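You operate a simulated robot arm through the tools that you are given. There is no shell and no other tool.

Carry out the task below with a simulated robot arm. There is one attempt and no reset: what you move stays moved.

JOB
Fetch the jug of cut potato and set it on the cooling rack. Take the oil pump and put it on the worktop by the microwave. Fetch the grey rag and set it on the sink end of the table. Take the boiled egg and leave it on the top of the larder unit. Fetch the blue bowl and set it on the drainer. Open the pan drawer, take the white vest and leave it in the inside of the pan drawer, then shut the drawer. Put the thyme jar on the door end of the table away on the top of the larder unit. Do these in any order. Set down upright: jug of cut potato, oil pump, boiled egg, thyme jar.

Only the result counts: the job must be done as asked and must still hold three seconds after the hand-in. Knocking over, shifting, dropping, spilling or breaking anything else fails it.

ROBOT AND FRAMES
A 7-joint arm with a two-finger parallel gripper on a trunk, on a base that moves. Base frame: it is fixed to the floor where the robot stands at the start and does not move with it; the origin is under the middle of the robot, x ahead of it, y to its left, z up. Readings come in m, rad, newtons and seconds.
With the tool pointing down near the work surface it reaches from about 0.1 to 0.58 m from the robot's upright axis, wherever it stands. Its first joint turns from -2.897 to 2.897 rad. Places, roughly: blue bowl (13x13x7 cm) [-2, 0.8, 0.9]; boiled egg (5x5x6 cm) [-2.1, 1, 0.5]; cooling rack (25x22x3 cm) [0.5, 0.3, 0.9]; drainer [-0.6, -2.8, 0.9]; grey rag (9x8x6 cm) [-2.1, 1.1, 0.9]; inside of the pan drawer [0.6, -1.2, 0.7]; jug of cut potato (16x11x12 cm) [0.5, -0.1, 1]; oil pump [-1.25, 0.25, 0.75]; pan drawer [0.5, -1.2, 0.7]; sink end of the table [-1.3, -0.9, 0.8]; thyme jar [-1.25, -0.25, 0.75]; top of the larder unit [-2, 2.9, 0.9]; white vest [-1.25, 0.25, 0.75]; worktop by the microwave (25x38 cm) [0.48, -2.3, 0.92]. Payload 1.57 kg.
The TCP is the grasp point between the finger pads, 0.03 m short of the fingertips. In the tool frame z runs along the fingers and y along their closing line. The gripper opens to 0.08 m. The fingers are 0.017 m wide and 0.012 m thick; the gripper's body (0.04 by 0.082 m) begins 0.08 m behind the TCP.
Orientation is that of the tool frame in the base frame, as a unit quaternion [w, x, y, z]. With the fingers straight down and closing along the base's y, the tool's x points along the base's -x, its y along +y and its z along -z.

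CONTROLS
- The arm moves only by the tool play_rows. Its arguments are lists of equal length, an entry for each row: "translation": the shift along the tool's x, y, z in m, a list of three; "turn": the turn, a rotation vector about the tool's x, y, z in rad, a list of three; "jaw": the opening, from 0 (shut) to 1 (fully open). In form: {"translation": [[x, y, z], ...], "turn": [[wx, wy, wz], ...], "jaw": [jaw, ...]}. A call has 1 to 20 rows; each row is the pose to reach, as a shift and turn from the pose commanded when the call began, along the tool's axes at that moment. A row lasts 0.2 s, in which the tool goes at most 0.05 m and 0.15 rad; a call with a longer step from one row to the next is refused whole, and so is a gripper value outside its range. Where a pose cannot be reached the arm comes as near as it can. A force on the tool above 40 N (or 10 N above the force at the start of the call, whichever is more), or a blocked arm, ends the call early, and 0.2 s more pass. The fingers move at their own pace (about 0.072 m/s each) and stop on an object; they squeeze with about 30 N. The grip force told is the motor's: it shows also when the fingers shut on nothing. Time passes only in rows, and 0.2 s behind the last, so rows that repeat a pose let the fingers close. It gives the time, the measured TCP pose, the force on the tool (base axes), the opening and the grip force at its end, in the units of the frame above (readings bear some noise), with the torque about the TCP (base axes, N m) and any sound that the robot's microphone picked up, and new pictures: "pictures" is both (left out), scene, wrist or none.
- Cameras (640 x 400 px; columns grow to the right, rows downward): "scene" is now at [0.007, 0.1638, 1.571]; the picture's right is [0.27, -0.96, 0.00], its down [-0.28, -0.08, -0.96] and it looks along [0.92, 0.26, -0.29] (base axes); focal length 214 px, centre (320, 200). "wrist" rides on the gripper at [0.072, -0.007, -0.122] in the tool frame; the picture's right is [0.09, 1.00, 0.00], its down [-0.84, 0.08, -0.54] and it looks along [-0.54, 0.05, 0.84] (tool axes); focal length 238 px, centre (320, 200). There is no depth. A picture from a camera that has moved, and an enlarged one, comes with that camera's place and axes in the base frame and with its lens. The place of the scene camera against the robot may be out by one fixed shift of up to 0.012 m in any direction.
- slide_trunk(by): slides the trunk up (or, below 0, down) by that many m; the arm and the scene camera ride with it, the base frame stays. It gives what a move gives, with no picture.
- drive_base(legs): drives the robot by 1 to 6 legs, each [ahead, left, turn to the left] in m, m and rad, along the robot's own axes; the way and the turn of a leg run together, so that a leg with both is an arc; at most 1.5 m and 3.142 rad a leg. The arm and the cameras ride along, it lands a little off, and it stops where it bumps. It gives what a move gives, and a new picture of the scene camera.
- aim_head(pan, tilt): turns the head with the scene camera to pan (to the left, within 1.501 rad either way) and tilt (down, from -0.506 to 1.204), counted from straight ahead of the robot. It gives what a move gives, and a new picture of the scene camera.
- zoom(camera, box): a new picture of the part [left, top, right, bottom] of that camera's present view, enlarged. It takes no simulated time.
- hand_in(): hands the job in; it is judged then, once.

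Nothing tells you exact positions but the pictures and the camera data. Unless the task says otherwise, let go and move clear before handing in.

The tools are called by a JSON object that holds its "api" and its "payload". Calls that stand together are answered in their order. play_rows: Moves the arm, as the interface text tells. Its arguments: {"type":"object","properties":{"translation":{"type":"array","items":{"type":"array","items":{"type":"number"}}},"turn":{"type":"array","items":{"type":"array","items":{"type":"number"}}},"jaw":{"type":"array","items":{"type":"number"}},"pictures":{"type":"string","enum":["both","scene","wrist","none"]}},"required":["translation","turn","jaw"]} The other tools are called the same way: slide_trunk (by) moves the trunk up or down; drive_base (legs) drives the base; aim_head (pan, tilt) turns the head that bears the scene camera; zoom (camera, box) takes an enlarged picture of a part of a camera's view; hand_in () hands the job in.

At the start:

```text
time: 0.0
position: [-0.0619, 0.4013, 1.1432]
tool_rot: [-0.003, 0.002, 1.0, -0.007]
wrist_force: [0.0, -0.4, -0.3]
moment: [-0.03, -0.03, 0.02]
opening: 0.0799
grip_force: 0.0
trunk travel left (down, up): [-0.35, 0.13]
robot x, y, heading: [-0.0006, -0.0011, -0.004]
head pan, tilt (commanded): [1.499, 1.201]
```

scene: 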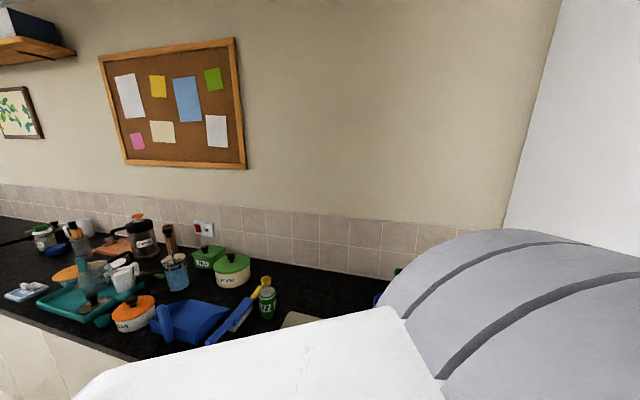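
wrist: 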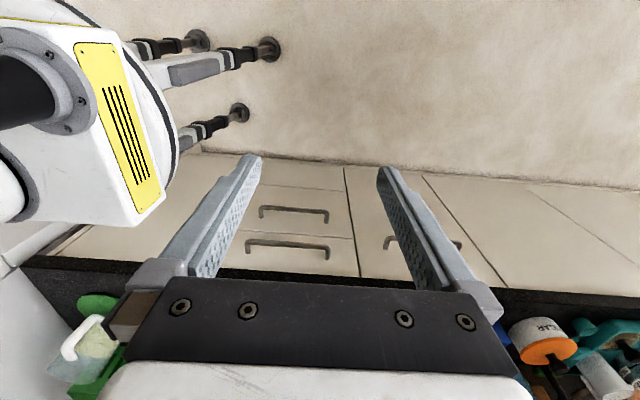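

I see a worktop ahead with pots and utensils, and part of the arm blocks the right side of the view. I'll look around with the head first to locate everything.

{"api": "aim_head", "payload": {"pan": 0.0, "tilt": 0.7}}

```text
time: 1.6
position: [-0.0625, 0.4021, 1.1438]
tool_rot: [-0.002, 0.001, 1.0, -0.007]
wrist_force: [0.5, -1.0, -0.2]
moment: [-0.03, -0.01, 0.01]
opening: 0.0801
grip_force: 0.0
trunk travel left (down, up): [-0.35, 0.13]
robot x, y, heading: [-0.0019, 0.0016, 0.002]
head pan, tilt (commanded): [0.0, 0.7]
camera scene: at [0.0052, 0.1414, 1.5421], right [0.03, -1.0, 0.0], down [-0.57, -0.02, -0.82], along [0.82, 0.03, -0.57], focal length 214 px, centre (320, 200)
```

scene: 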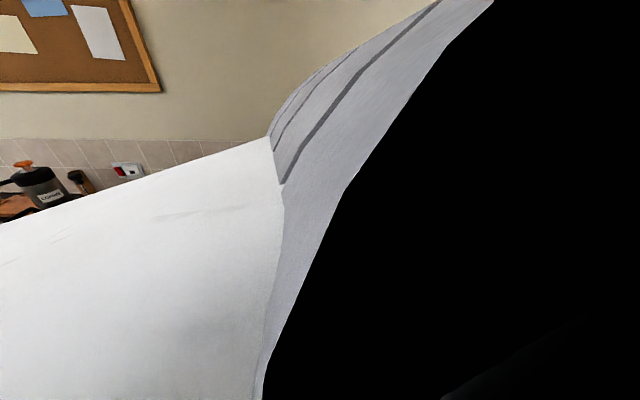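

The arm itself blocks the forward view from the head camera. I'll look to other sides to learn the layout.

{"api": "aim_head", "payload": {"pan": 1.0, "tilt": 0.5}}

{"api": "aim_head", "payload": {"pan": -1.2, "tilt": 0.4}}

```text
time: 2.9
position: [-0.0622, 0.4019, 1.1414]
tool_rot: [-0.005, 0.002, 1.0, -0.01]
wrist_force: [0.2, 0.6, -0.1]
moment: [-0.02, 0.02, 0.03]
opening: 0.0801
grip_force: 0.1
trunk travel left (down, up): [-0.35, 0.13]
robot x, y, heading: [-0.0019, -0.0015, 0.003]
head pan, tilt (commanded): [1.0, 0.499]
camera scene: at [0.0051, 0.16, 1.5499], right [0.24, -0.97, 0.0], down [-0.48, -0.12, -0.87], along [0.84, 0.21, -0.5], focal length 214 px, centre (320, 200)
```

scene: 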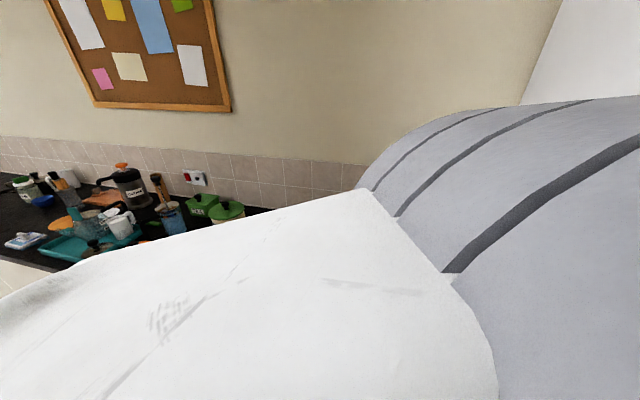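

```text
time: 4.9
position: [-0.0617, 0.4014, 1.1441]
tool_rot: [-0.003, 0.002, 1.0, -0.006]
wrist_force: [0.4, 0.2, -0.3]
moment: [0.0, -0.01, 0.01]
opening: 0.0798
grip_force: 0.1
trunk travel left (down, up): [-0.35, 0.13]
robot x, y, heading: [-0.0003, -0.0005, 0.002]
head pan, tilt (commanded): [-1.201, 0.4]
camera scene: at [0.0032, 0.1058, 1.5576], right [-0.36, -0.93, 0.0], down [-0.39, 0.15, -0.91], along [0.85, -0.32, -0.42], focal length 214 px, centre (320, 200)
```

scene: 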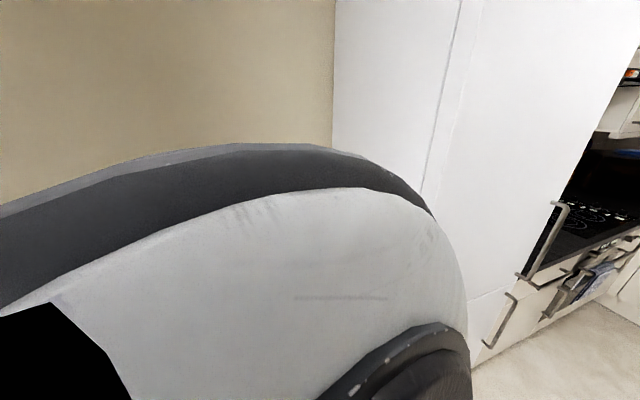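

The head pans less than commanded. I'll repeat the command to see whether it is just slow or limited.

{"api": "aim_head", "payload": {"pan": -1.2, "tilt": 0.4}}

{"api": "aim_head", "payload": {"pan": -1.5, "tilt": 0.3}}

```text
time: 5.5
position: [-0.0619, 0.402, 1.1435]
tool_rot: [-0.003, 0.001, 1.0, -0.006]
wrist_force: [-0.8, -0.2, 0.5]
moment: [0.02, -0.03, -0.03]
opening: 0.0798
grip_force: 0.1
trunk travel left (down, up): [-0.35, 0.13]
robot x, y, heading: [0.0014, -0.0022, -0.002]
head pan, tilt (commanded): [-1.201, 0.4]
camera scene: at [0.0032, 0.1055, 1.5576], right [-0.36, -0.93, 0.0], down [-0.39, 0.15, -0.91], along [0.85, -0.32, -0.42], focal length 214 px, centre (320, 200)
```

scene: 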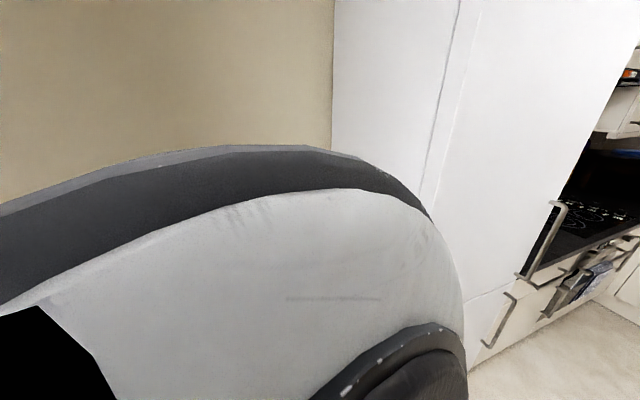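

```text
time: 6.3
position: [-0.06, 0.4038, 1.1443]
tool_rot: [-0.003, 0.003, 1.0, -0.007]
wrist_force: [0.2, -0.3, 0.4]
moment: [0.0, 0.01, 0.02]
opening: 0.0799
grip_force: 0.1
trunk travel left (down, up): [-0.35, 0.13]
robot x, y, heading: [-0.0024, -0.0046, -0.002]
head pan, tilt (commanded): [-1.499, 0.3]
camera scene: at [0.0031, 0.1046, 1.5593], right [-0.37, -0.93, 0.0], down [-0.38, 0.15, -0.91], along [0.85, -0.34, -0.4], focal length 214 px, centre (320, 200)
```

scene: 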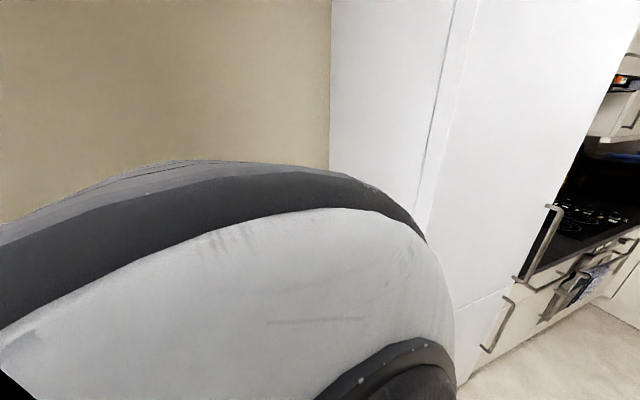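

The head seems jammed against the arm, which is folded over to the robot's left. I'll swing the arm to point ahead, above the worktop, to free the head.

{"api": "play_rows", "payload": {"translation": [[-0.0467, 0.0027, -0.007], [-0.0933, 0.0018, -0.014], [-0.1395, -0.0044, -0.021], [-0.1847, -0.016, -0.028], [-0.2282, -0.0326, -0.035], [-0.2696, -0.0541, -0.042], [-0.3082, -0.0803, -0.049], [-0.3435, -0.1107, -0.056], [-0.3752, -0.1449, -0.063], [-0.4026, -0.1826, -0.07], [-0.4256, -0.2232, -0.077], [-0.4437, -0.2661, -0.084], [-0.4568, -0.3109, -0.091], [-0.4647, -0.3569, -0.098], [-0.4672, -0.402, -0.105]], "turn": [[0, 0, 0], [0, 0, 0], [0, 0, 0], [0, 0, 0], [0, 0, 0], [0, 0, 0], [0, 0, 0], [0, 0, 0], [0, 0, 0], [0, 0, 0], [0, 0, 0], [0, 0, 0], [0, 0, 0], [0, 0, 0], [0, 0, 0]], "jaw": [1, 1, 1, 1, 1, 1, 1, 1, 1, 1, 1, 1, 1, 1, 1]}}

{"api": "aim_head", "payload": {"pan": 0.0, "tilt": 0.6}}

```text
time: 9.5
position: [0.4053, -0.0004, 1.2504]
tool_rot: [-0.003, 0.001, 1.0, -0.008]
wrist_force: [-0.4, -0.2, -0.9]
moment: [0.0, 0.0, -0.02]
opening: 0.0799
grip_force: 0.0
trunk travel left (down, up): [-0.35, 0.13]
robot x, y, heading: [0.0004, -0.003, -0.004]
head pan, tilt (commanded): [-1.499, 0.3]
camera scene: at [-0.0762, 0.0453, 1.5701], right [-1.0, -0.07, 0.0], down [-0.02, 0.29, -0.96], along [0.07, -0.95, -0.3], focal length 214 px, centre (320, 200)
camera wrist: at [0.3348, -0.0057, 1.3714], right [-0.09, 1.0, -0.01], down [0.84, 0.08, 0.54], along [0.53, 0.04, -0.84], focal length 238 px, centre (320, 200)
```

scene: 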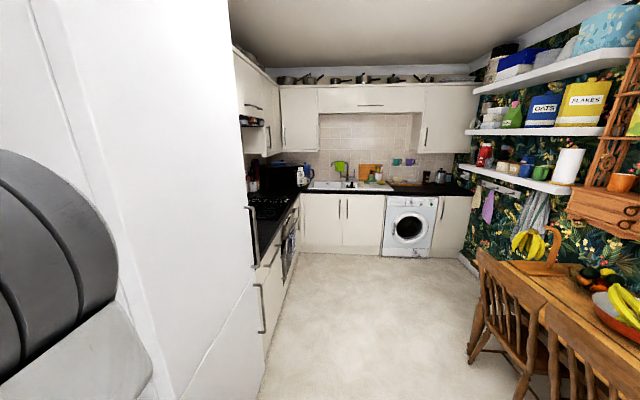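
wrist: 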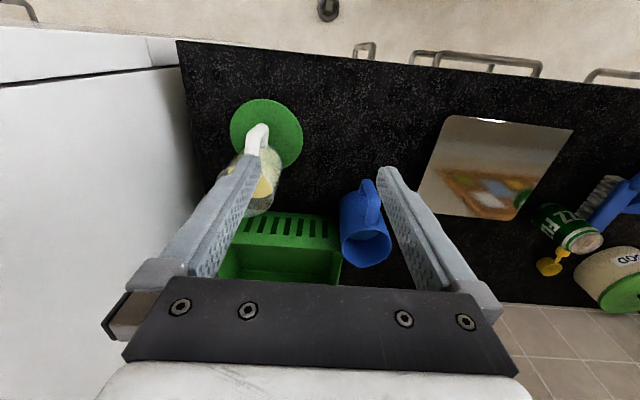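

```text
time: 11.1
position: [0.4052, -0.0015, 1.2493]
tool_rot: [-0.002, 0.002, 1.0, -0.007]
wrist_force: [0.3, -0.6, -0.2]
moment: [0.02, 0.01, 0.01]
opening: 0.0801
grip_force: 0.1
trunk travel left (down, up): [-0.35, 0.13]
robot x, y, heading: [0.0018, 0.0024, -0.002]
head pan, tilt (commanded): [0.0, 0.6]
camera scene: at [0.0055, 0.1384, 1.5426], right [0.0, -1.0, 0.0], down [-0.56, 0.0, -0.83], along [0.83, 0.0, -0.56], focal length 214 px, centre (320, 200)
```

scene: 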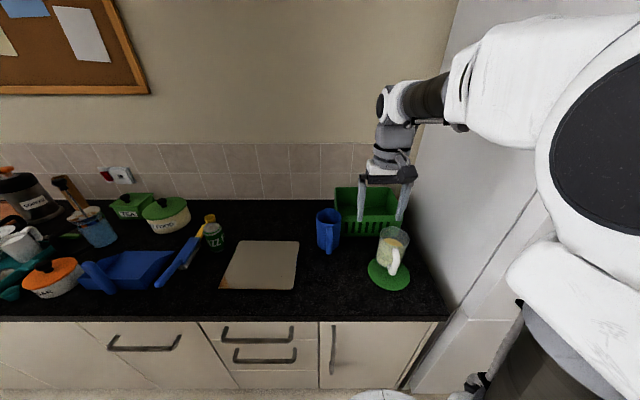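

The head is free now: I can see the jug on a green mat at the right of the worktop, and a flat reflective piece around [0.5, 0.34] that may be the cooling rack. Let me zoom in.

{"api": "zoom", "payload": {"camera": "scene", "box": [200, 170, 440, 320]}}

{"api": "zoom", "payload": {"camera": "wrist", "box": [160, 60, 640, 360]}}

{"api": "zoom", "payload": {"camera": "scene", "box": [0, 150, 240, 300]}}

```text
2.67 times, centred on (320, 245) of scene
camera zoom: at [0.0055, 0.1384, 1.5426], right [0.0, -1.0, 0.0], down [-0.56, 0.0, -0.83], along [0.83, 0.0, -0.56], focal length 572 px, centre (320, 80)
```

zoom: 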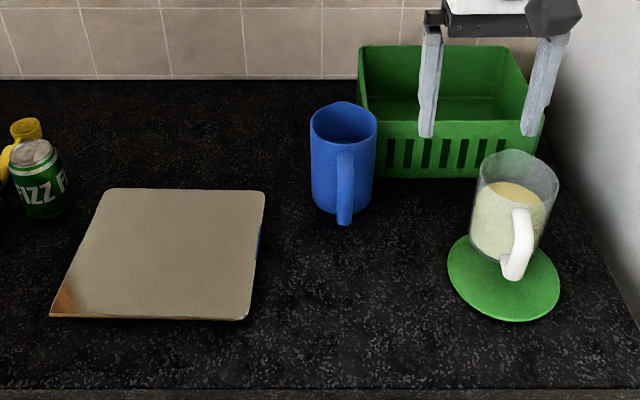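

```text
1.33 times, centred on (400, 210) of wrist
camera zoom: at [0.3348, -0.0048, 1.3712], right [-0.09, 1.0, -0.01], down [0.84, 0.08, 0.54], along [0.53, 0.04, -0.84], focal length 318 px, centre (213, 187)
```

zoom: 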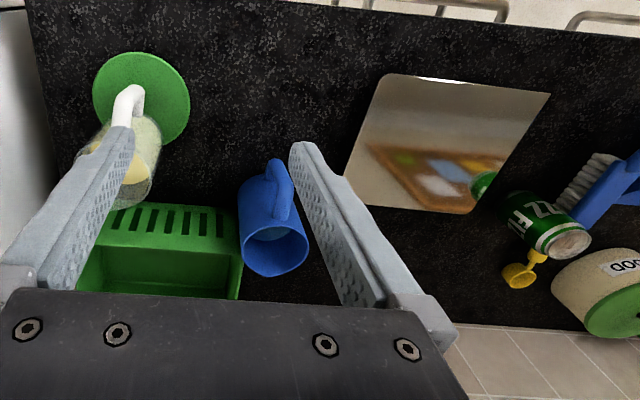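

```text
2.67 times, centred on (120, 225) of scene
camera zoom: at [0.0055, 0.1384, 1.5426], right [0.0, -1.0, 0.0], down [-0.56, 0.0, -0.83], along [0.83, 0.0, -0.56], focal length 572 px, centre (853, 133)
```

zoom: 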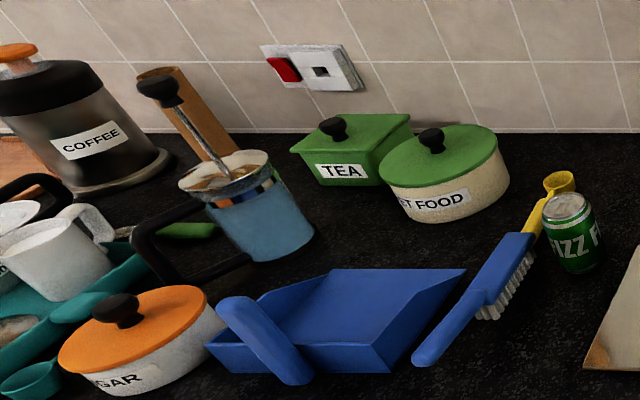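

I take the metallic plate as the cooling rack and the glass jug with the white handle as the jug of cut potato. Now I'll survey the other sides of the room.

{"api": "aim_head", "payload": {"pan": -1.1, "tilt": 0.4}}

{"api": "aim_head", "payload": {"pan": 1.5, "tilt": 0.3}}

```text
time: 12.5
position: [0.4061, -0.0005, 1.2501]
tool_rot: [-0.003, 0.002, 1.0, -0.006]
wrist_force: [0.5, -0.7, 0.1]
moment: [0.0, 0.0, 0.01]
opening: 0.08
grip_force: 0.1
trunk travel left (down, up): [-0.35, 0.13]
robot x, y, heading: [-0.0028, 0.0007, 0.003]
head pan, tilt (commanded): [-1.1, 0.4]
camera scene: at [-0.0408, 0.056, 1.5608], right [-0.89, -0.45, 0.0], down [-0.18, 0.35, -0.92], along [0.42, -0.82, -0.39], focal length 214 px, centre (320, 200)
```

scene: 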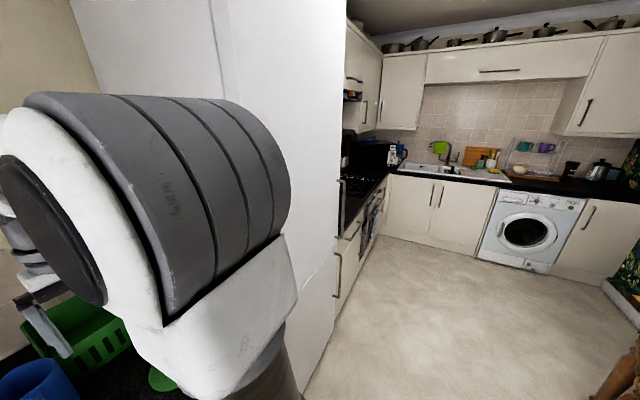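

```text
time: 14.8
position: [0.4052, -0.0003, 1.2492]
tool_rot: [-0.003, 0.002, 1.0, -0.007]
wrist_force: [0.0, -0.7, -0.1]
moment: [-0.02, -0.01, -0.03]
opening: 0.0796
grip_force: 0.0
trunk travel left (down, up): [-0.35, 0.13]
robot x, y, heading: [0.003, -0.0008, 0.002]
head pan, tilt (commanded): [1.499, 0.3]
camera scene: at [-0.0762, 0.2316, 1.5701], right [1.0, -0.07, 0.0], down [-0.02, -0.29, -0.96], along [0.07, 0.95, -0.3], focal length 214 px, centre (320, 200)
```

scene: 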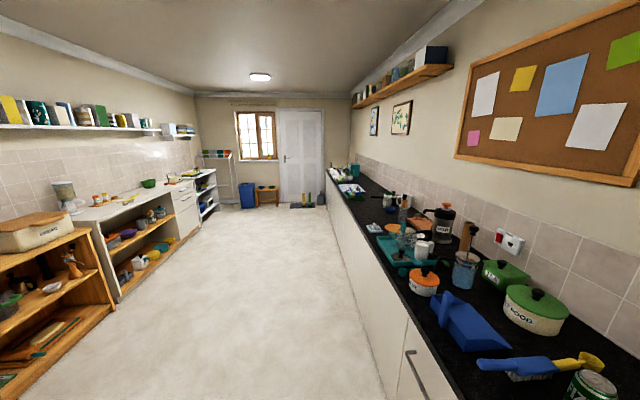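

I see the whole room toward +y, with shelf units on the x≈-2 side. Let me zoom in on those units.

{"api": "zoom", "payload": {"camera": "scene", "box": [0, 150, 120, 400]}}

{"api": "zoom", "payload": {"camera": "scene", "box": [40, 140, 240, 290]}}

```text
1.60 times, centred on (60, 275) of scene
camera zoom: at [-0.0762, 0.2316, 1.5701], right [1.0, -0.07, 0.0], down [-0.02, -0.29, -0.96], along [0.07, 0.95, -0.3], focal length 343 px, centre (736, 80)
```

zoom: 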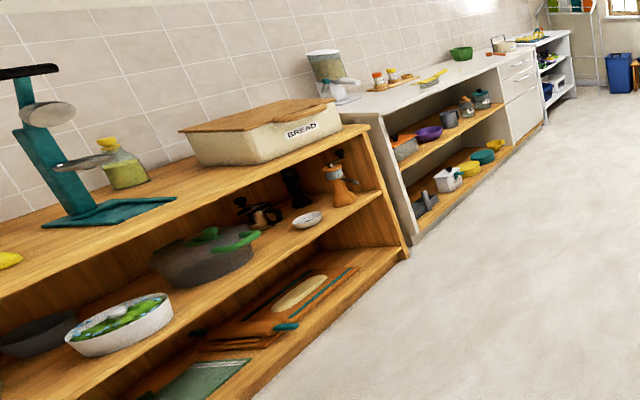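

```text
2.67 times, centred on (140, 215) of scene
camera zoom: at [-0.0762, 0.2316, 1.5701], right [1.0, -0.07, 0.0], down [-0.02, -0.29, -0.96], along [0.07, 0.95, -0.3], focal length 572 px, centre (800, 160)
```

zoom: 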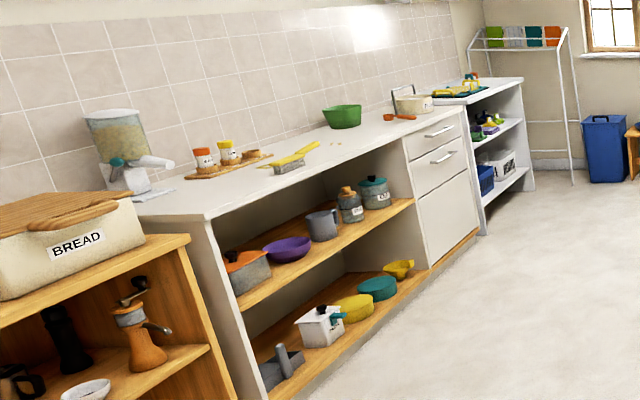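

The wooden unit and the white unit hold many items. Now I'll turn left by 90° so the head can look over the table behind me.

{"api": "drive_base", "payload": {"legs": [[0, 0, 1.571]]}}

{"api": "aim_head", "payload": {"pan": 1.5, "tilt": 0.6}}

```text
time: 20.3
position: [0.0006, 0.4054, 1.2491]
tool_rot: [0.003, -0.707, 0.707, -0.006]
wrist_force: [-0.3, 0.4, -1.0]
moment: [0.0, 0.0, -0.02]
opening: 0.08
grip_force: 0.1
trunk travel left (down, up): [-0.35, 0.13]
robot x, y, heading: [0.0018, -0.0012, 1.571]
head pan, tilt (commanded): [1.499, 0.3]
camera scene: at [-0.2359, -0.0754, 1.5701], right [0.07, 1.0, 0.0], down [0.29, -0.02, -0.96], along [-0.95, 0.07, -0.3], focal length 214 px, centre (320, 200)
```

scene: 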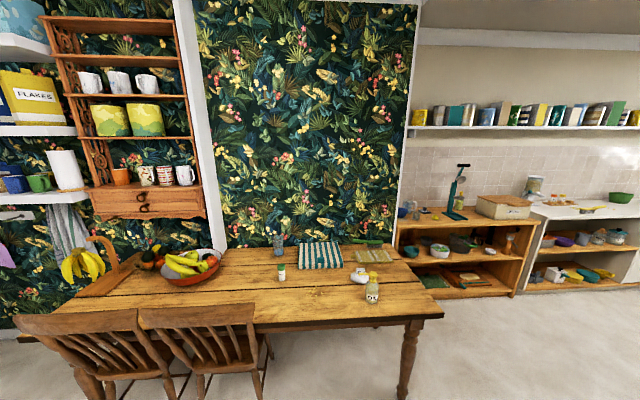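

```text
time: 21.1
position: [0.0003, 0.4054, 1.2503]
tool_rot: [0.003, -0.707, 0.707, -0.007]
wrist_force: [0.6, 0.6, 0.2]
moment: [-0.03, 0.03, 0.01]
opening: 0.08
grip_force: 0.1
trunk travel left (down, up): [-0.35, 0.13]
robot x, y, heading: [-0.0005, -0.0019, 1.573]
head pan, tilt (commanded): [1.499, 0.6]
camera scene: at [-0.2309, -0.0757, 1.5426], right [0.07, 1.0, 0.0], down [0.56, -0.04, -0.83], along [-0.82, 0.06, -0.56], focal length 214 px, centre (320, 200)
```

scene: 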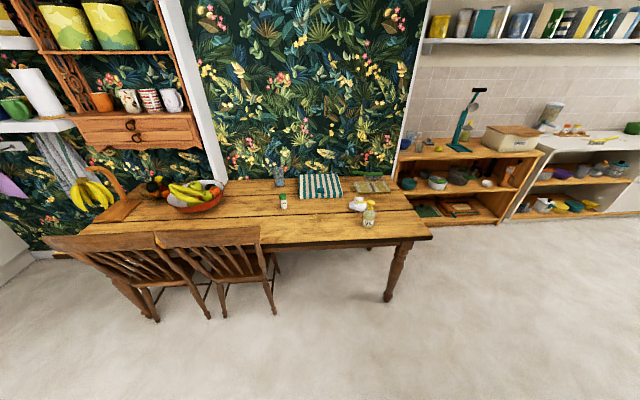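

The table's door end (+y end) shows a small jar, a pump bottle, a white item and a striped towel. I'll zoom in.

{"api": "zoom", "payload": {"camera": "scene", "box": [240, 150, 440, 275]}}

{"api": "zoom", "payload": {"camera": "scene", "box": [390, 80, 550, 230]}}

{"api": "zoom", "payload": {"camera": "scene", "box": [30, 140, 250, 280]}}

```text
3.20 times, centred on (340, 212) of scene
camera zoom: at [-0.2309, -0.0757, 1.5426], right [0.07, 1.0, 0.0], down [0.56, -0.04, -0.83], along [-0.82, 0.06, -0.56], focal length 686 px, centre (256, 160)
```

zoom: 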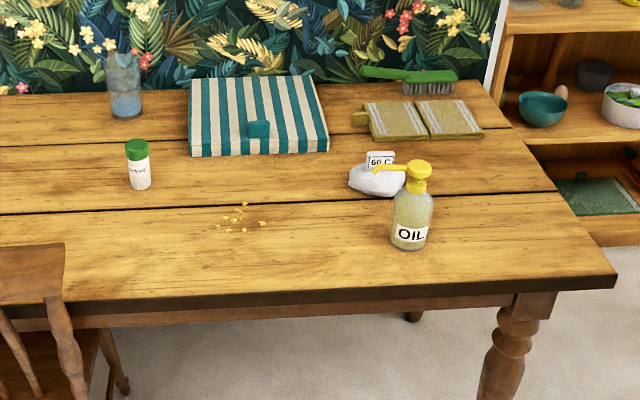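

```text
2.67 times, centred on (470, 155) of scene
camera zoom: at [-0.2309, -0.0757, 1.5426], right [0.07, 1.0, 0.0], down [0.56, -0.04, -0.83], along [-0.82, 0.06, -0.56], focal length 572 px, centre (-80, 320)
```

zoom: 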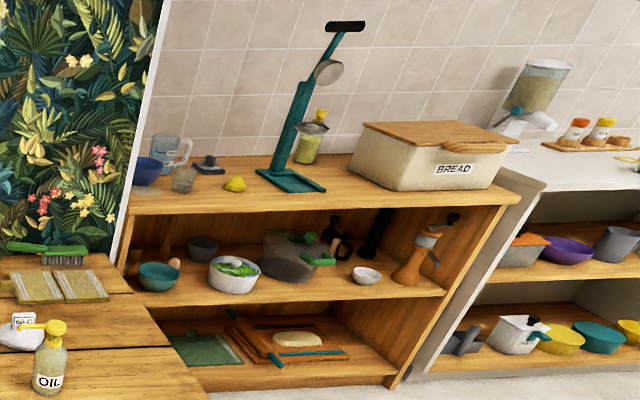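

```text
2.86 times, centred on (140, 210) of scene
camera zoom: at [-0.2309, -0.0757, 1.5426], right [0.07, 1.0, 0.0], down [0.56, -0.04, -0.83], along [-0.82, 0.06, -0.56], focal length 613 px, centre (834, 171)
```

zoom: 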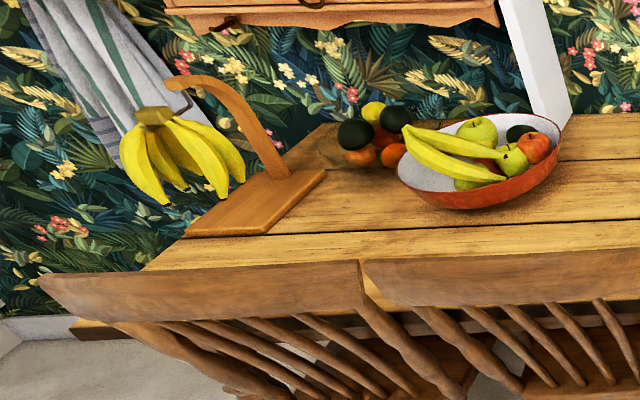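

I can identify: thyme jar ≈[-1.31,-0.22], oil pump ≈[-1.11,0.26], white vest ≈[-1.28,0.24], blue bowl ≈[-2.03,0.82], grey rag behind it, egg by the teal bowl on the middle shelf ≈[-2.07,1.03,0.5]. I'll start with the jug: turn back to face the worktop and shift a bit left so both jug and rack are in reach.

{"api": "drive_base", "payload": {"legs": [[0, 0, -1.571], [0, 0.12, 0]]}}

{"api": "aim_head", "payload": {"pan": -0.2, "tilt": 0.75}}

```text
time: 27.9
position: [0.4081, 0.1123, 1.2491]
tool_rot: [-0.003, 0.009, 1.0, -0.007]
wrist_force: [-0.7, -0.5, -0.1]
moment: [0.0, -0.03, 0.0]
opening: 0.08
grip_force: 0.1
trunk travel left (down, up): [-0.35, 0.13]
robot x, y, heading: [-0.0, 0.1165, -0.016]
head pan, tilt (commanded): [1.499, 0.6]
camera scene: at [-0.0715, 0.3459, 1.5426], right [1.0, -0.09, 0.0], down [-0.05, -0.56, -0.83], along [0.07, 0.82, -0.56], focal length 214 px, centre (320, 200)
```

scene: 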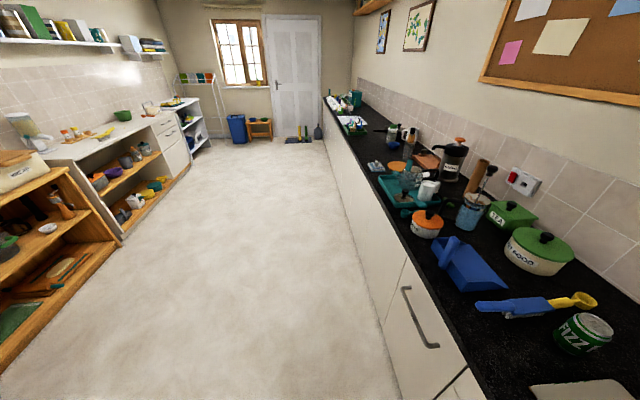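

```text
time: 29.6
position: [0.4064, 0.111, 1.2499]
tool_rot: [-0.002, 0.009, 1.0, -0.006]
wrist_force: [-0.6, -0.3, 0.7]
moment: [0.04, -0.02, -0.03]
opening: 0.0801
grip_force: 0.1
trunk travel left (down, up): [-0.35, 0.13]
robot x, y, heading: [0.0019, 0.1165, -0.017]
head pan, tilt (commanded): [-0.201, 0.75]
camera scene: at [0.0018, 0.2401, 1.5297], right [-0.21, -0.98, 0.0], down [-0.67, 0.15, -0.73], along [0.71, -0.16, -0.68], focal length 214 px, centre (320, 200)
```

scene: 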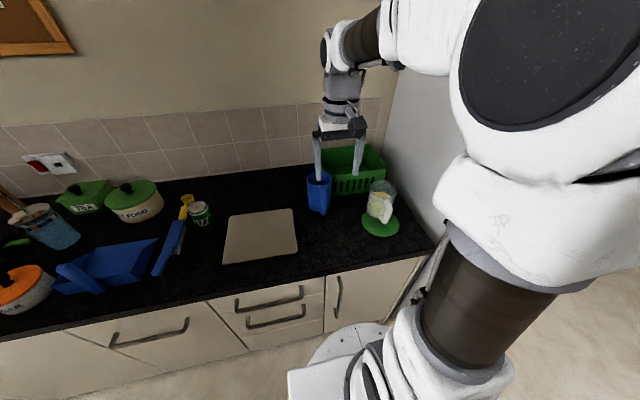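

Robot is now at y≈0.117 with the jug and the rack in view. I'll zoom in on the jug and rack to measure them.

{"api": "zoom", "payload": {"camera": "scene", "box": [300, 130, 460, 260]}}

{"api": "zoom", "payload": {"camera": "scene", "box": [200, 180, 320, 280]}}

{"api": "zoom", "payload": {"camera": "wrist", "box": [0, 0, 400, 300]}}

```text
3.08 times, centred on (380, 195) of scene
camera zoom: at [0.0018, 0.2401, 1.5297], right [-0.21, -0.98, 0.0], down [-0.67, 0.15, -0.73], along [0.71, -0.16, -0.68], focal length 660 px, centre (135, 215)
```

zoom: 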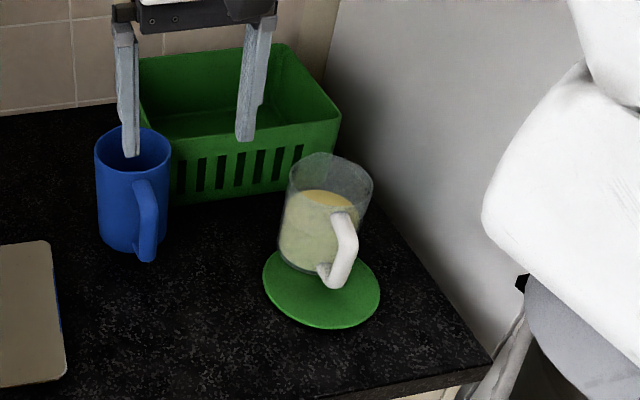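

```text
4.00 times, centred on (260, 230) of scene
camera zoom: at [0.0018, 0.2401, 1.5297], right [-0.21, -0.98, 0.0], down [-0.67, 0.15, -0.73], along [0.71, -0.16, -0.68], focal length 858 px, centre (560, 80)
```

zoom: 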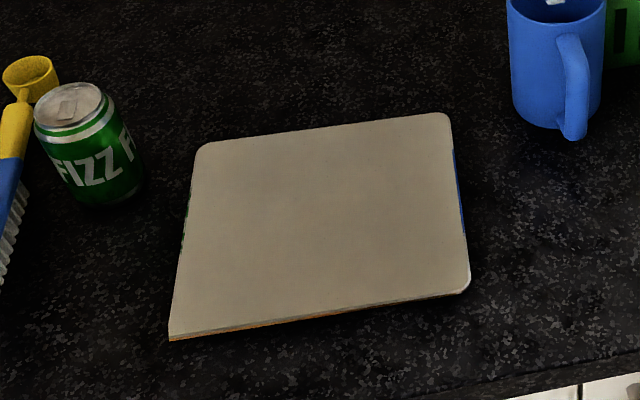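

```text
1.33 times, centred on (200, 150) of wrist
camera zoom: at [0.3364, 0.1081, 1.3713], right [-0.07, 1.0, -0.01], down [0.84, 0.07, 0.54], along [0.54, 0.03, -0.84], focal length 318 px, centre (480, 267)
```

zoom: 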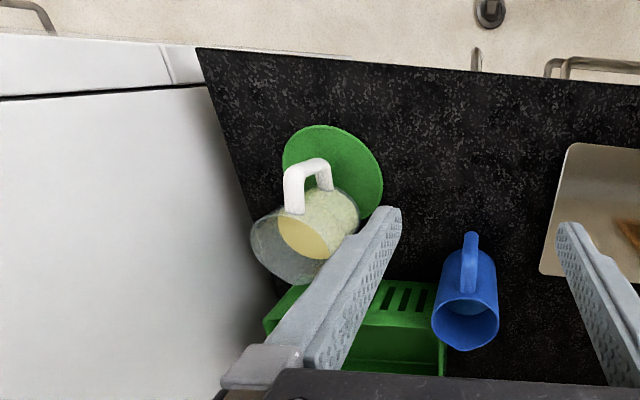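

The jug sits on a green mat with its C-handle facing me (-x). I'll bring the wrist camera nearer above the jug to measure it.

{"api": "play_rows", "payload": {"translation": [[0.015, -0.05, 0.0], [0.03, -0.095, 0.0], [0.045, -0.14, 0.0], [0.06, -0.18, 0.0]], "turn": [[0, 0, 0], [0, 0, 0], [0, 0, 0], [0, 0, 0]], "jaw": [1, 1, 1, 1]}}

```text
refused: row 1 steps farther than a row can; nothing moved
```

{"api": "play_rows", "payload": {"translation": [[0.015, -0.045, 0.0], [0.03, -0.09, 0.0], [0.045, -0.135, 0.0], [0.06, -0.18, 0.0]], "turn": [[0, 0, 0], [0, 0, 0], [0, 0, 0], [0, 0, 0]], "jaw": [1, 1, 1, 1]}}

```text
time: 30.6
position: [0.3425, -0.0647, 1.2561]
tool_rot: [-0.003, 0.007, 1.0, -0.007]
wrist_force: [0.0, -0.3, 0.5]
moment: [-0.04, 0.02, 0.01]
opening: 0.0798
grip_force: 0.1
trunk travel left (down, up): [-0.35, 0.13]
robot x, y, heading: [-0.0009, 0.1178, -0.013]
head pan, tilt (commanded): [-0.201, 0.75]
camera scene: at [0.0018, 0.24, 1.5297], right [-0.21, -0.98, 0.0], down [-0.67, 0.15, -0.73], along [0.71, -0.16, -0.68], focal length 214 px, centre (320, 200)
camera wrist: at [0.2724, -0.0691, 1.3779], right [-0.08, 1.0, -0.01], down [0.84, 0.07, 0.54], along [0.53, 0.03, -0.84], focal length 238 px, centre (320, 200)
```

scene: 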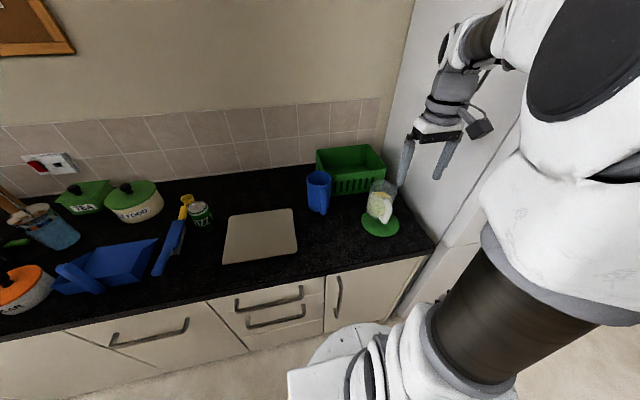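
wrist: 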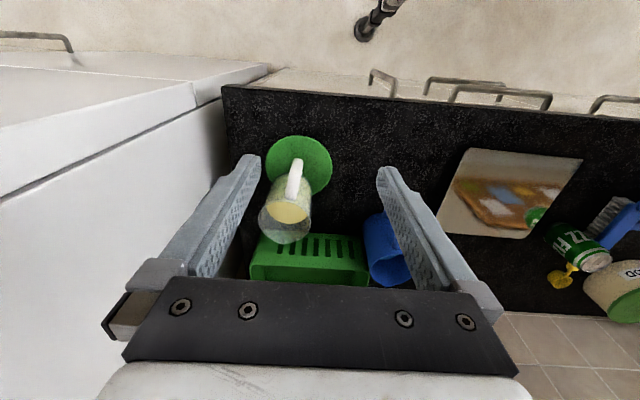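

{"api": "zoom", "payload": {"camera": "wrist", "box": [220, 110, 380, 260]}}

```text
2.67 times, centred on (300, 185) of wrist
camera zoom: at [0.2724, -0.0691, 1.3779], right [-0.08, 1.0, -0.01], down [0.84, 0.07, 0.54], along [0.53, 0.03, -0.84], focal length 636 px, centre (373, 240)
```

zoom: 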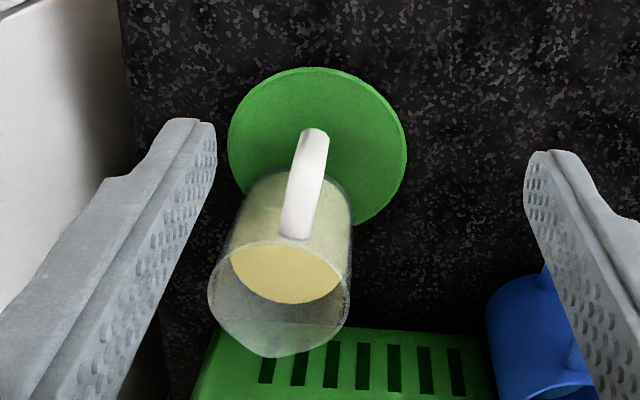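

Both cameras put the jug's rim centre near [0.52, -0.11], about 9 cm across, with contents ~4 cm below the rim. I plan to pinch the jug's left wall (one finger inside). First I'll hover above that spot and check.

{"api": "play_rows", "payload": {"translation": [[-0.0356, 0.0008, 0.0178], [-0.0712, 0.0016, 0.0356], [-0.1068, 0.0024, 0.0534], [-0.1424, 0.0032, 0.0712], [-0.178, 0.004, 0.089]], "turn": [[0, 0, 0], [0, 0, 0], [0, 0, 0], [0, 0, 0], [0, 0, 0]], "jaw": [1, 1, 1, 1, 1]}}

```text
time: 31.8
position: [0.5213, -0.068, 1.1606]
tool_rot: [-0.003, 0.009, 1.0, -0.007]
wrist_force: [0.6, 0.5, 0.3]
moment: [0.01, -0.04, -0.02]
opening: 0.0801
grip_force: 0.1
trunk travel left (down, up): [-0.35, 0.13]
robot x, y, heading: [0.0037, 0.1169, -0.014]
head pan, tilt (commanded): [-0.201, 0.75]
camera scene: at [0.0019, 0.24, 1.5297], right [-0.21, -0.98, 0.0], down [-0.67, 0.15, -0.73], along [0.71, -0.16, -0.68], focal length 214 px, centre (320, 200)
camera wrist: at [0.4505, -0.0716, 1.2829], right [-0.07, 1.0, -0.01], down [0.84, 0.07, 0.54], along [0.54, 0.03, -0.84], focal length 238 px, centre (320, 200)
```

scene: 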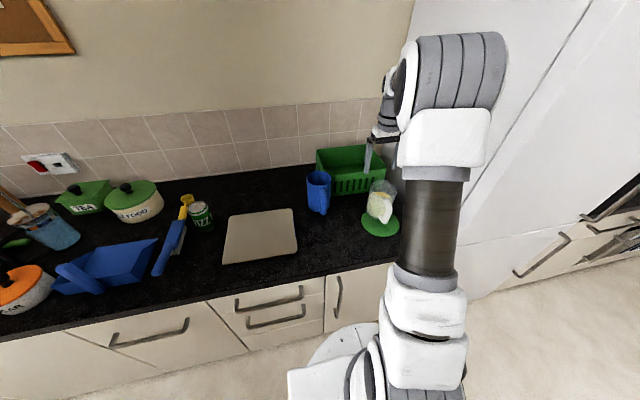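
wrist: 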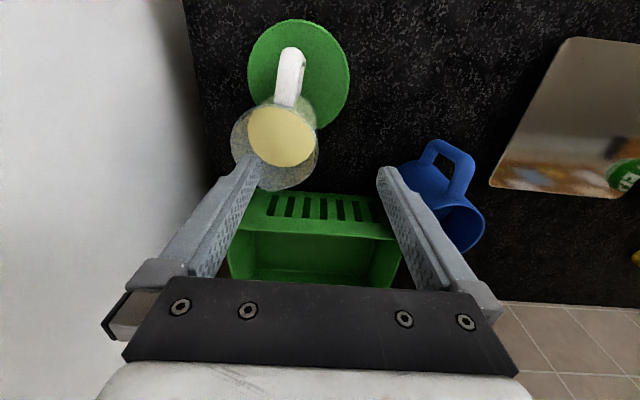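

{"api": "zoom", "payload": {"camera": "wrist", "box": [200, 10, 360, 210]}}

{"api": "zoom", "payload": {"camera": "scene", "box": [340, 120, 440, 250]}}

```text
2.00 times, centred on (280, 110) of wrist
camera zoom: at [0.4505, -0.0716, 1.2829], right [-0.07, 1.0, -0.01], down [0.84, 0.07, 0.54], along [0.54, 0.03, -0.84], focal length 477 px, centre (400, 380)
```

zoom: 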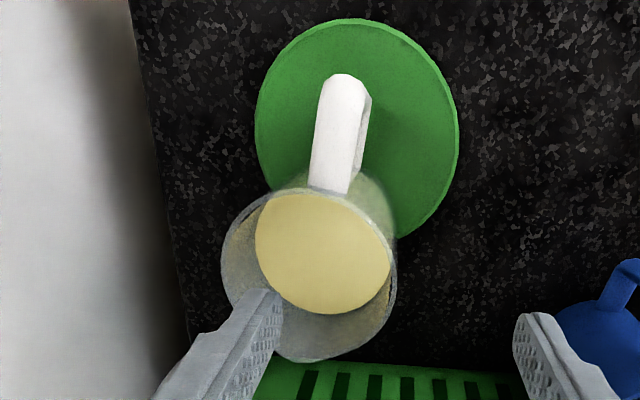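

```text
3.08 times, centred on (390, 185) of scene
camera zoom: at [0.0019, 0.24, 1.5297], right [-0.21, -0.98, 0.0], down [-0.67, 0.15, -0.73], along [0.71, -0.16, -0.68], focal length 660 px, centre (105, 246)
```

zoom: 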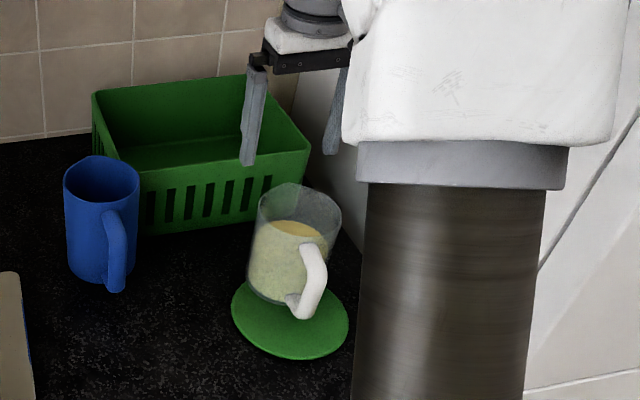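

Triangulating the two wrist views gives the jug rim at about z=1.02, centre [0.55, -0.118]. That is at the edge of reach from here, so I'll shift the arm left and then the base right to face the jug squarely.

{"api": "play_rows", "payload": {"translation": [[0.0, 0.045, 0.0], [0.0, 0.09, 0.0], [0.0, 0.135, 0.0], [0.0, 0.16, 0.0]], "turn": [[0, 0, 0], [0, 0, 0], [0, 0, 0], [0, 0, 0]], "jaw": [1, 1, 1, 1], "pictures": "none"}}

{"api": "drive_base", "payload": {"legs": [[0.02, -0.16, 0.015]]}}

```text
time: 32.8
position: [0.5229, 0.0939, 1.1602]
tool_rot: [-0.003, 0.009, 1.0, -0.008]
wrist_force: [1.4, 0.5, -0.3]
moment: [-0.02, -0.02, 0.03]
opening: 0.0802
grip_force: 0.1
trunk travel left (down, up): [-0.35, 0.13]
robot x, y, heading: [-0.0003, 0.115, -0.019]
head pan, tilt (commanded): [-0.201, 0.75]
```

```text
time: 34.6
position: [0.541, -0.0539, 1.1597]
tool_rot: [-0.002, 0.0, 1.0, -0.007]
wrist_force: [0.2, -0.2, 0.1]
moment: [0.0, -0.02, 0.01]
opening: 0.08
grip_force: 0.0
trunk travel left (down, up): [-0.35, 0.13]
robot x, y, heading: [0.0235, -0.0373, -0.004]
head pan, tilt (commanded): [-0.201, 0.75]
camera scene: at [0.0186, 0.0834, 1.5297], right [-0.2, -0.98, 0.0], down [-0.67, 0.14, -0.73], along [0.72, -0.15, -0.68], focal length 214 px, centre (320, 200)
```

scene: 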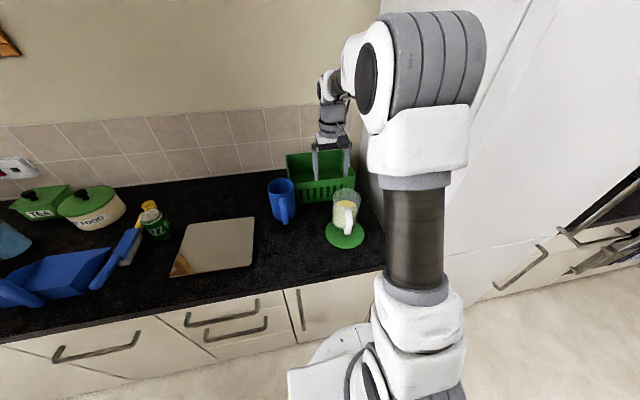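

Now I'll move to directly above the jug's left wall and lower to just above the rim, then check.

{"api": "play_rows", "payload": {"translation": [[-0.009, -0.016, 0.0], [-0.009, -0.016, 0.035], [-0.009, -0.016, 0.07]], "turn": [[0, 0, 0], [0, 0, 0], [0, 0, 0]], "jaw": [1, 1, 1]}}

{"api": "zoom", "payload": {"camera": "wrist", "box": [160, 40, 460, 240]}}

{"api": "zoom", "payload": {"camera": "scene", "box": [280, 110, 380, 260]}}

```text
time: 35.4
position: [0.5503, -0.0747, 1.0903]
tool_rot: [-0.005, 0.0, 1.0, -0.007]
wrist_force: [0.7, -1.1, 0.2]
moment: [-0.03, 0.01, -0.01]
opening: 0.0798
grip_force: 0.1
trunk travel left (down, up): [-0.35, 0.13]
robot x, y, heading: [0.0248, -0.0391, -0.006]
head pan, tilt (commanded): [-0.201, 0.75]
camera scene: at [0.0186, 0.0834, 1.5297], right [-0.2, -0.98, 0.0], down [-0.67, 0.14, -0.73], along [0.72, -0.15, -0.68], focal length 214 px, centre (320, 200)
camera wrist: at [0.4798, -0.0784, 1.2125], right [-0.09, 1.0, -0.01], down [0.84, 0.08, 0.54], along [0.53, 0.04, -0.84], focal length 238 px, centre (320, 200)
```

scene: 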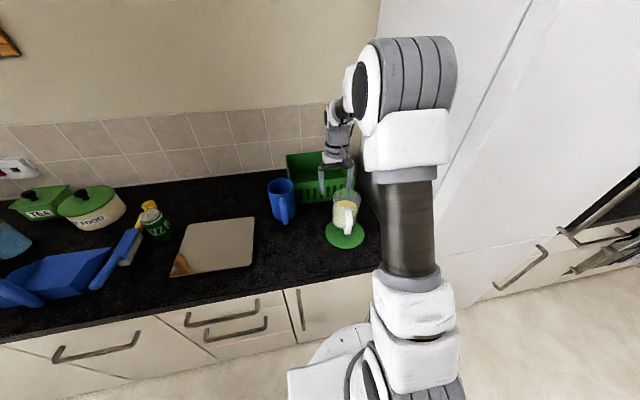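
wrist: 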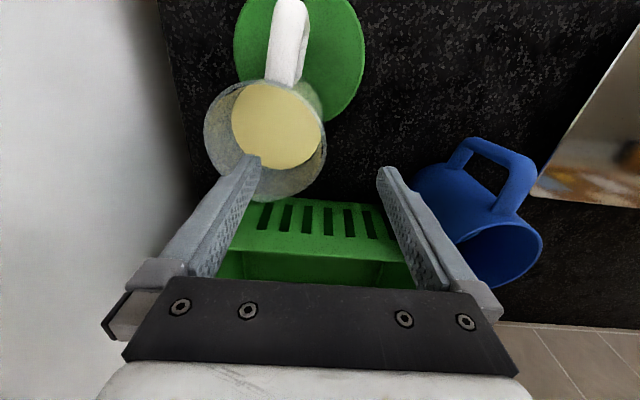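

```text
2.00 times, centred on (310, 140) of wrist
camera zoom: at [0.4798, -0.0784, 1.2125], right [-0.09, 1.0, -0.01], down [0.84, 0.08, 0.54], along [0.53, 0.04, -0.84], focal length 477 px, centre (340, 320)
```

zoom: 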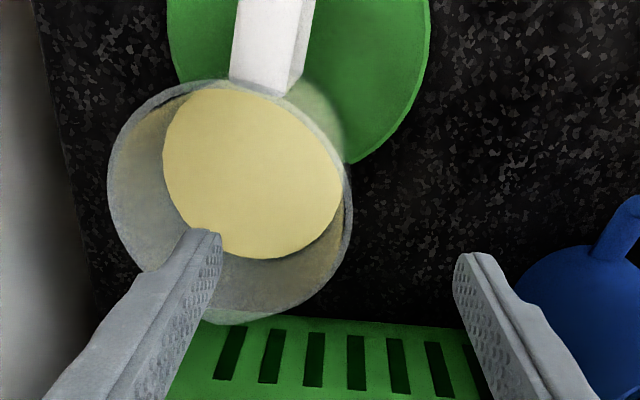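

```text
2.67 times, centred on (330, 185) of scene
camera zoom: at [0.0186, 0.0834, 1.5297], right [-0.2, -0.98, 0.0], down [-0.67, 0.14, -0.73], along [0.72, -0.15, -0.68], focal length 572 px, centre (293, 240)
```

zoom: 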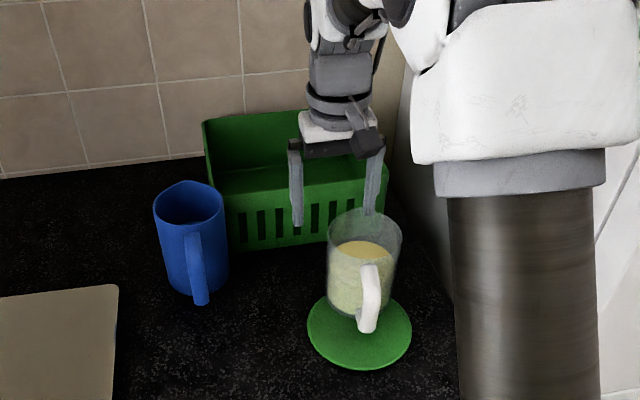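

The rim is ≈10 cm across at z≈1.025 and the inner finger is over the opening, with contents ~5 cm below the rim. I'll lower so the fingers straddle the left wall.

{"api": "play_rows", "payload": {"translation": [[0.0, 0.003, 0.02], [0.0, 0.003, 0.04], [0.0, 0.003, 0.06], [0.0, 0.003, 0.075], [0.0, 0.003, 0.075]], "turn": [[0, 0, 0], [0, 0, 0], [0, 0, 0], [0, 0, 0], [0, 0, 0]], "jaw": [1, 1, 1, 1, 1]}}

{"api": "zoom", "payload": {"camera": "scene", "box": [280, 110, 380, 260]}}

```text
time: 36.6
position: [0.5494, -0.0704, 1.013]
tool_rot: [-0.003, 0.0, 1.0, -0.006]
wrist_force: [0.9, 0.3, -0.1]
moment: [0.0, 0.01, 0.01]
opening: 0.0804
grip_force: 0.1
trunk travel left (down, up): [-0.35, 0.13]
robot x, y, heading: [0.0219, -0.0394, -0.003]
head pan, tilt (commanded): [-0.201, 0.75]
camera scene: at [0.0186, 0.0834, 1.5297], right [-0.2, -0.98, 0.0], down [-0.67, 0.14, -0.73], along [0.72, -0.15, -0.68], focal length 214 px, centre (320, 200)
camera wrist: at [0.479, -0.0744, 1.1356], right [-0.09, 1.0, -0.01], down [0.84, 0.08, 0.54], along [0.53, 0.04, -0.84], focal length 238 px, centre (320, 200)
```

scene: 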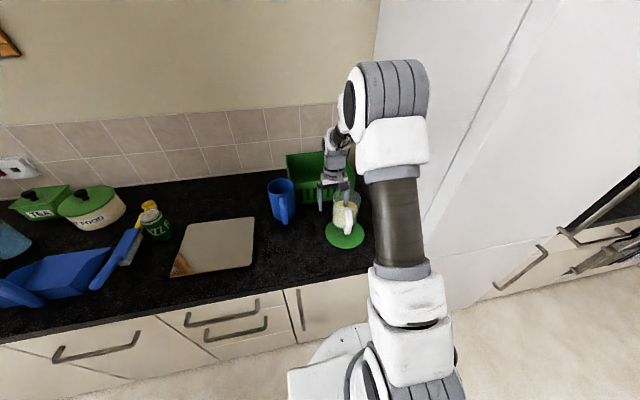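
wrist: 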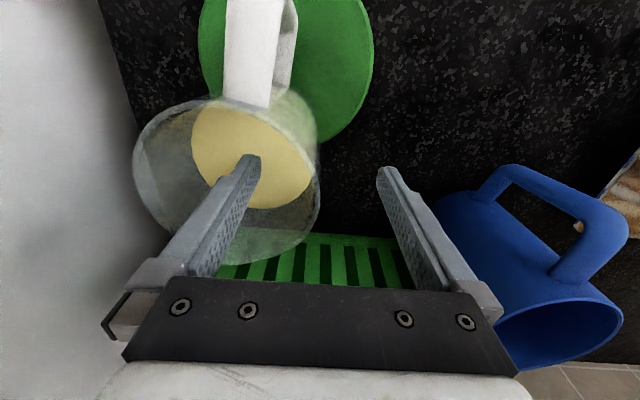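

```text
2.67 times, centred on (330, 185) of scene
camera zoom: at [0.0186, 0.0834, 1.5297], right [-0.2, -0.98, 0.0], down [-0.67, 0.14, -0.73], along [0.72, -0.15, -0.68], focal length 572 px, centre (293, 240)
```

zoom: 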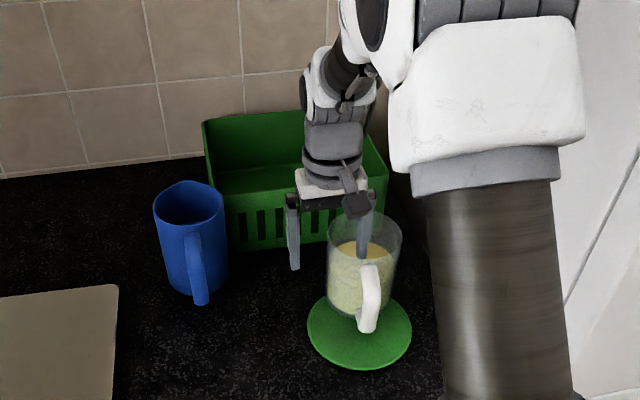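

The inner finger is inside the jug without contact. Now I close on the wall.

{"api": "play_rows", "payload": {"translation": [[0, 0, 0], [0, 0, 0], [0, 0, 0], [0, 0, 0], [0, 0, 0]], "turn": [[0, 0, 0], [0, 0, 0], [0, 0, 0], [0, 0, 0], [0, 0, 0]], "jaw": [0.6, 0.3, 0.0, 0.0, 0.0]}}

{"api": "zoom", "payload": {"camera": "scene", "box": [280, 110, 380, 260]}}

```text
time: 37.8
position: [0.5491, -0.0681, 1.0145]
tool_rot: [-0.002, 0.002, 1.0, -0.007]
wrist_force: [0.1, -0.5, -0.2]
moment: [0.17, 0.04, 0.0]
opening: 0.004
grip_force: 24.2
trunk travel left (down, up): [-0.35, 0.13]
robot x, y, heading: [0.0216, -0.0387, -0.001]
head pan, tilt (commanded): [-0.201, 0.75]
camera scene: at [0.0185, 0.0834, 1.5297], right [-0.2, -0.98, 0.0], down [-0.67, 0.14, -0.73], along [0.72, -0.15, -0.68], focal length 214 px, centre (320, 200)
camera wrist: at [0.479, -0.0742, 1.136], right [-0.09, 1.0, -0.01], down [0.84, 0.08, 0.54], along [0.53, 0.04, -0.84], focal length 238 px, centre (320, 200)
```

scene: 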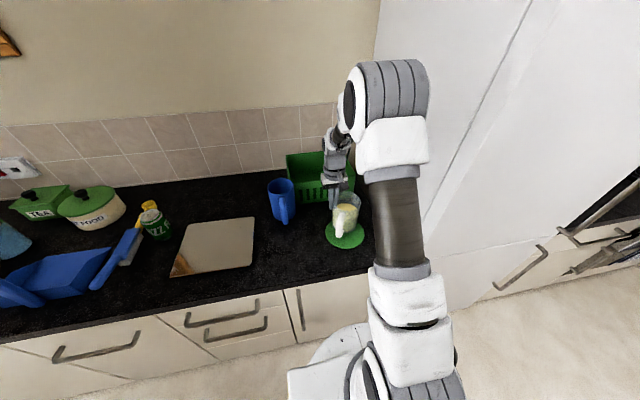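
wrist: 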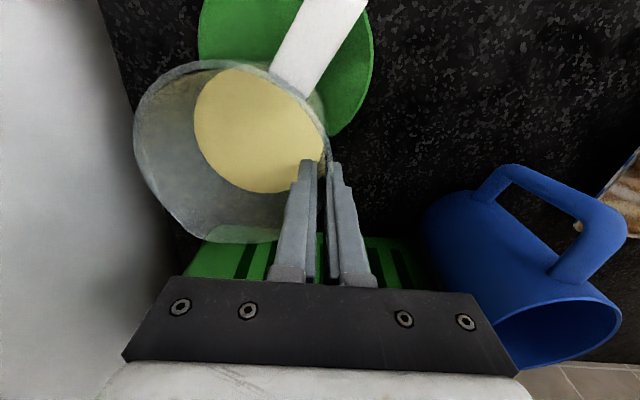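

```text
2.67 times, centred on (330, 185) of scene
camera zoom: at [0.0185, 0.0834, 1.5297], right [-0.2, -0.98, 0.0], down [-0.67, 0.14, -0.73], along [0.72, -0.15, -0.68], focal length 572 px, centre (293, 240)
```

zoom: 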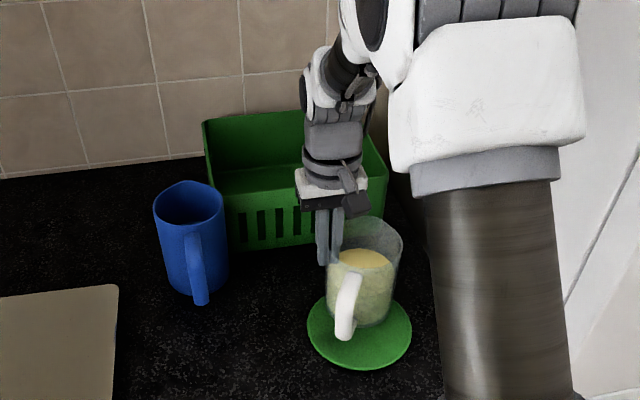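

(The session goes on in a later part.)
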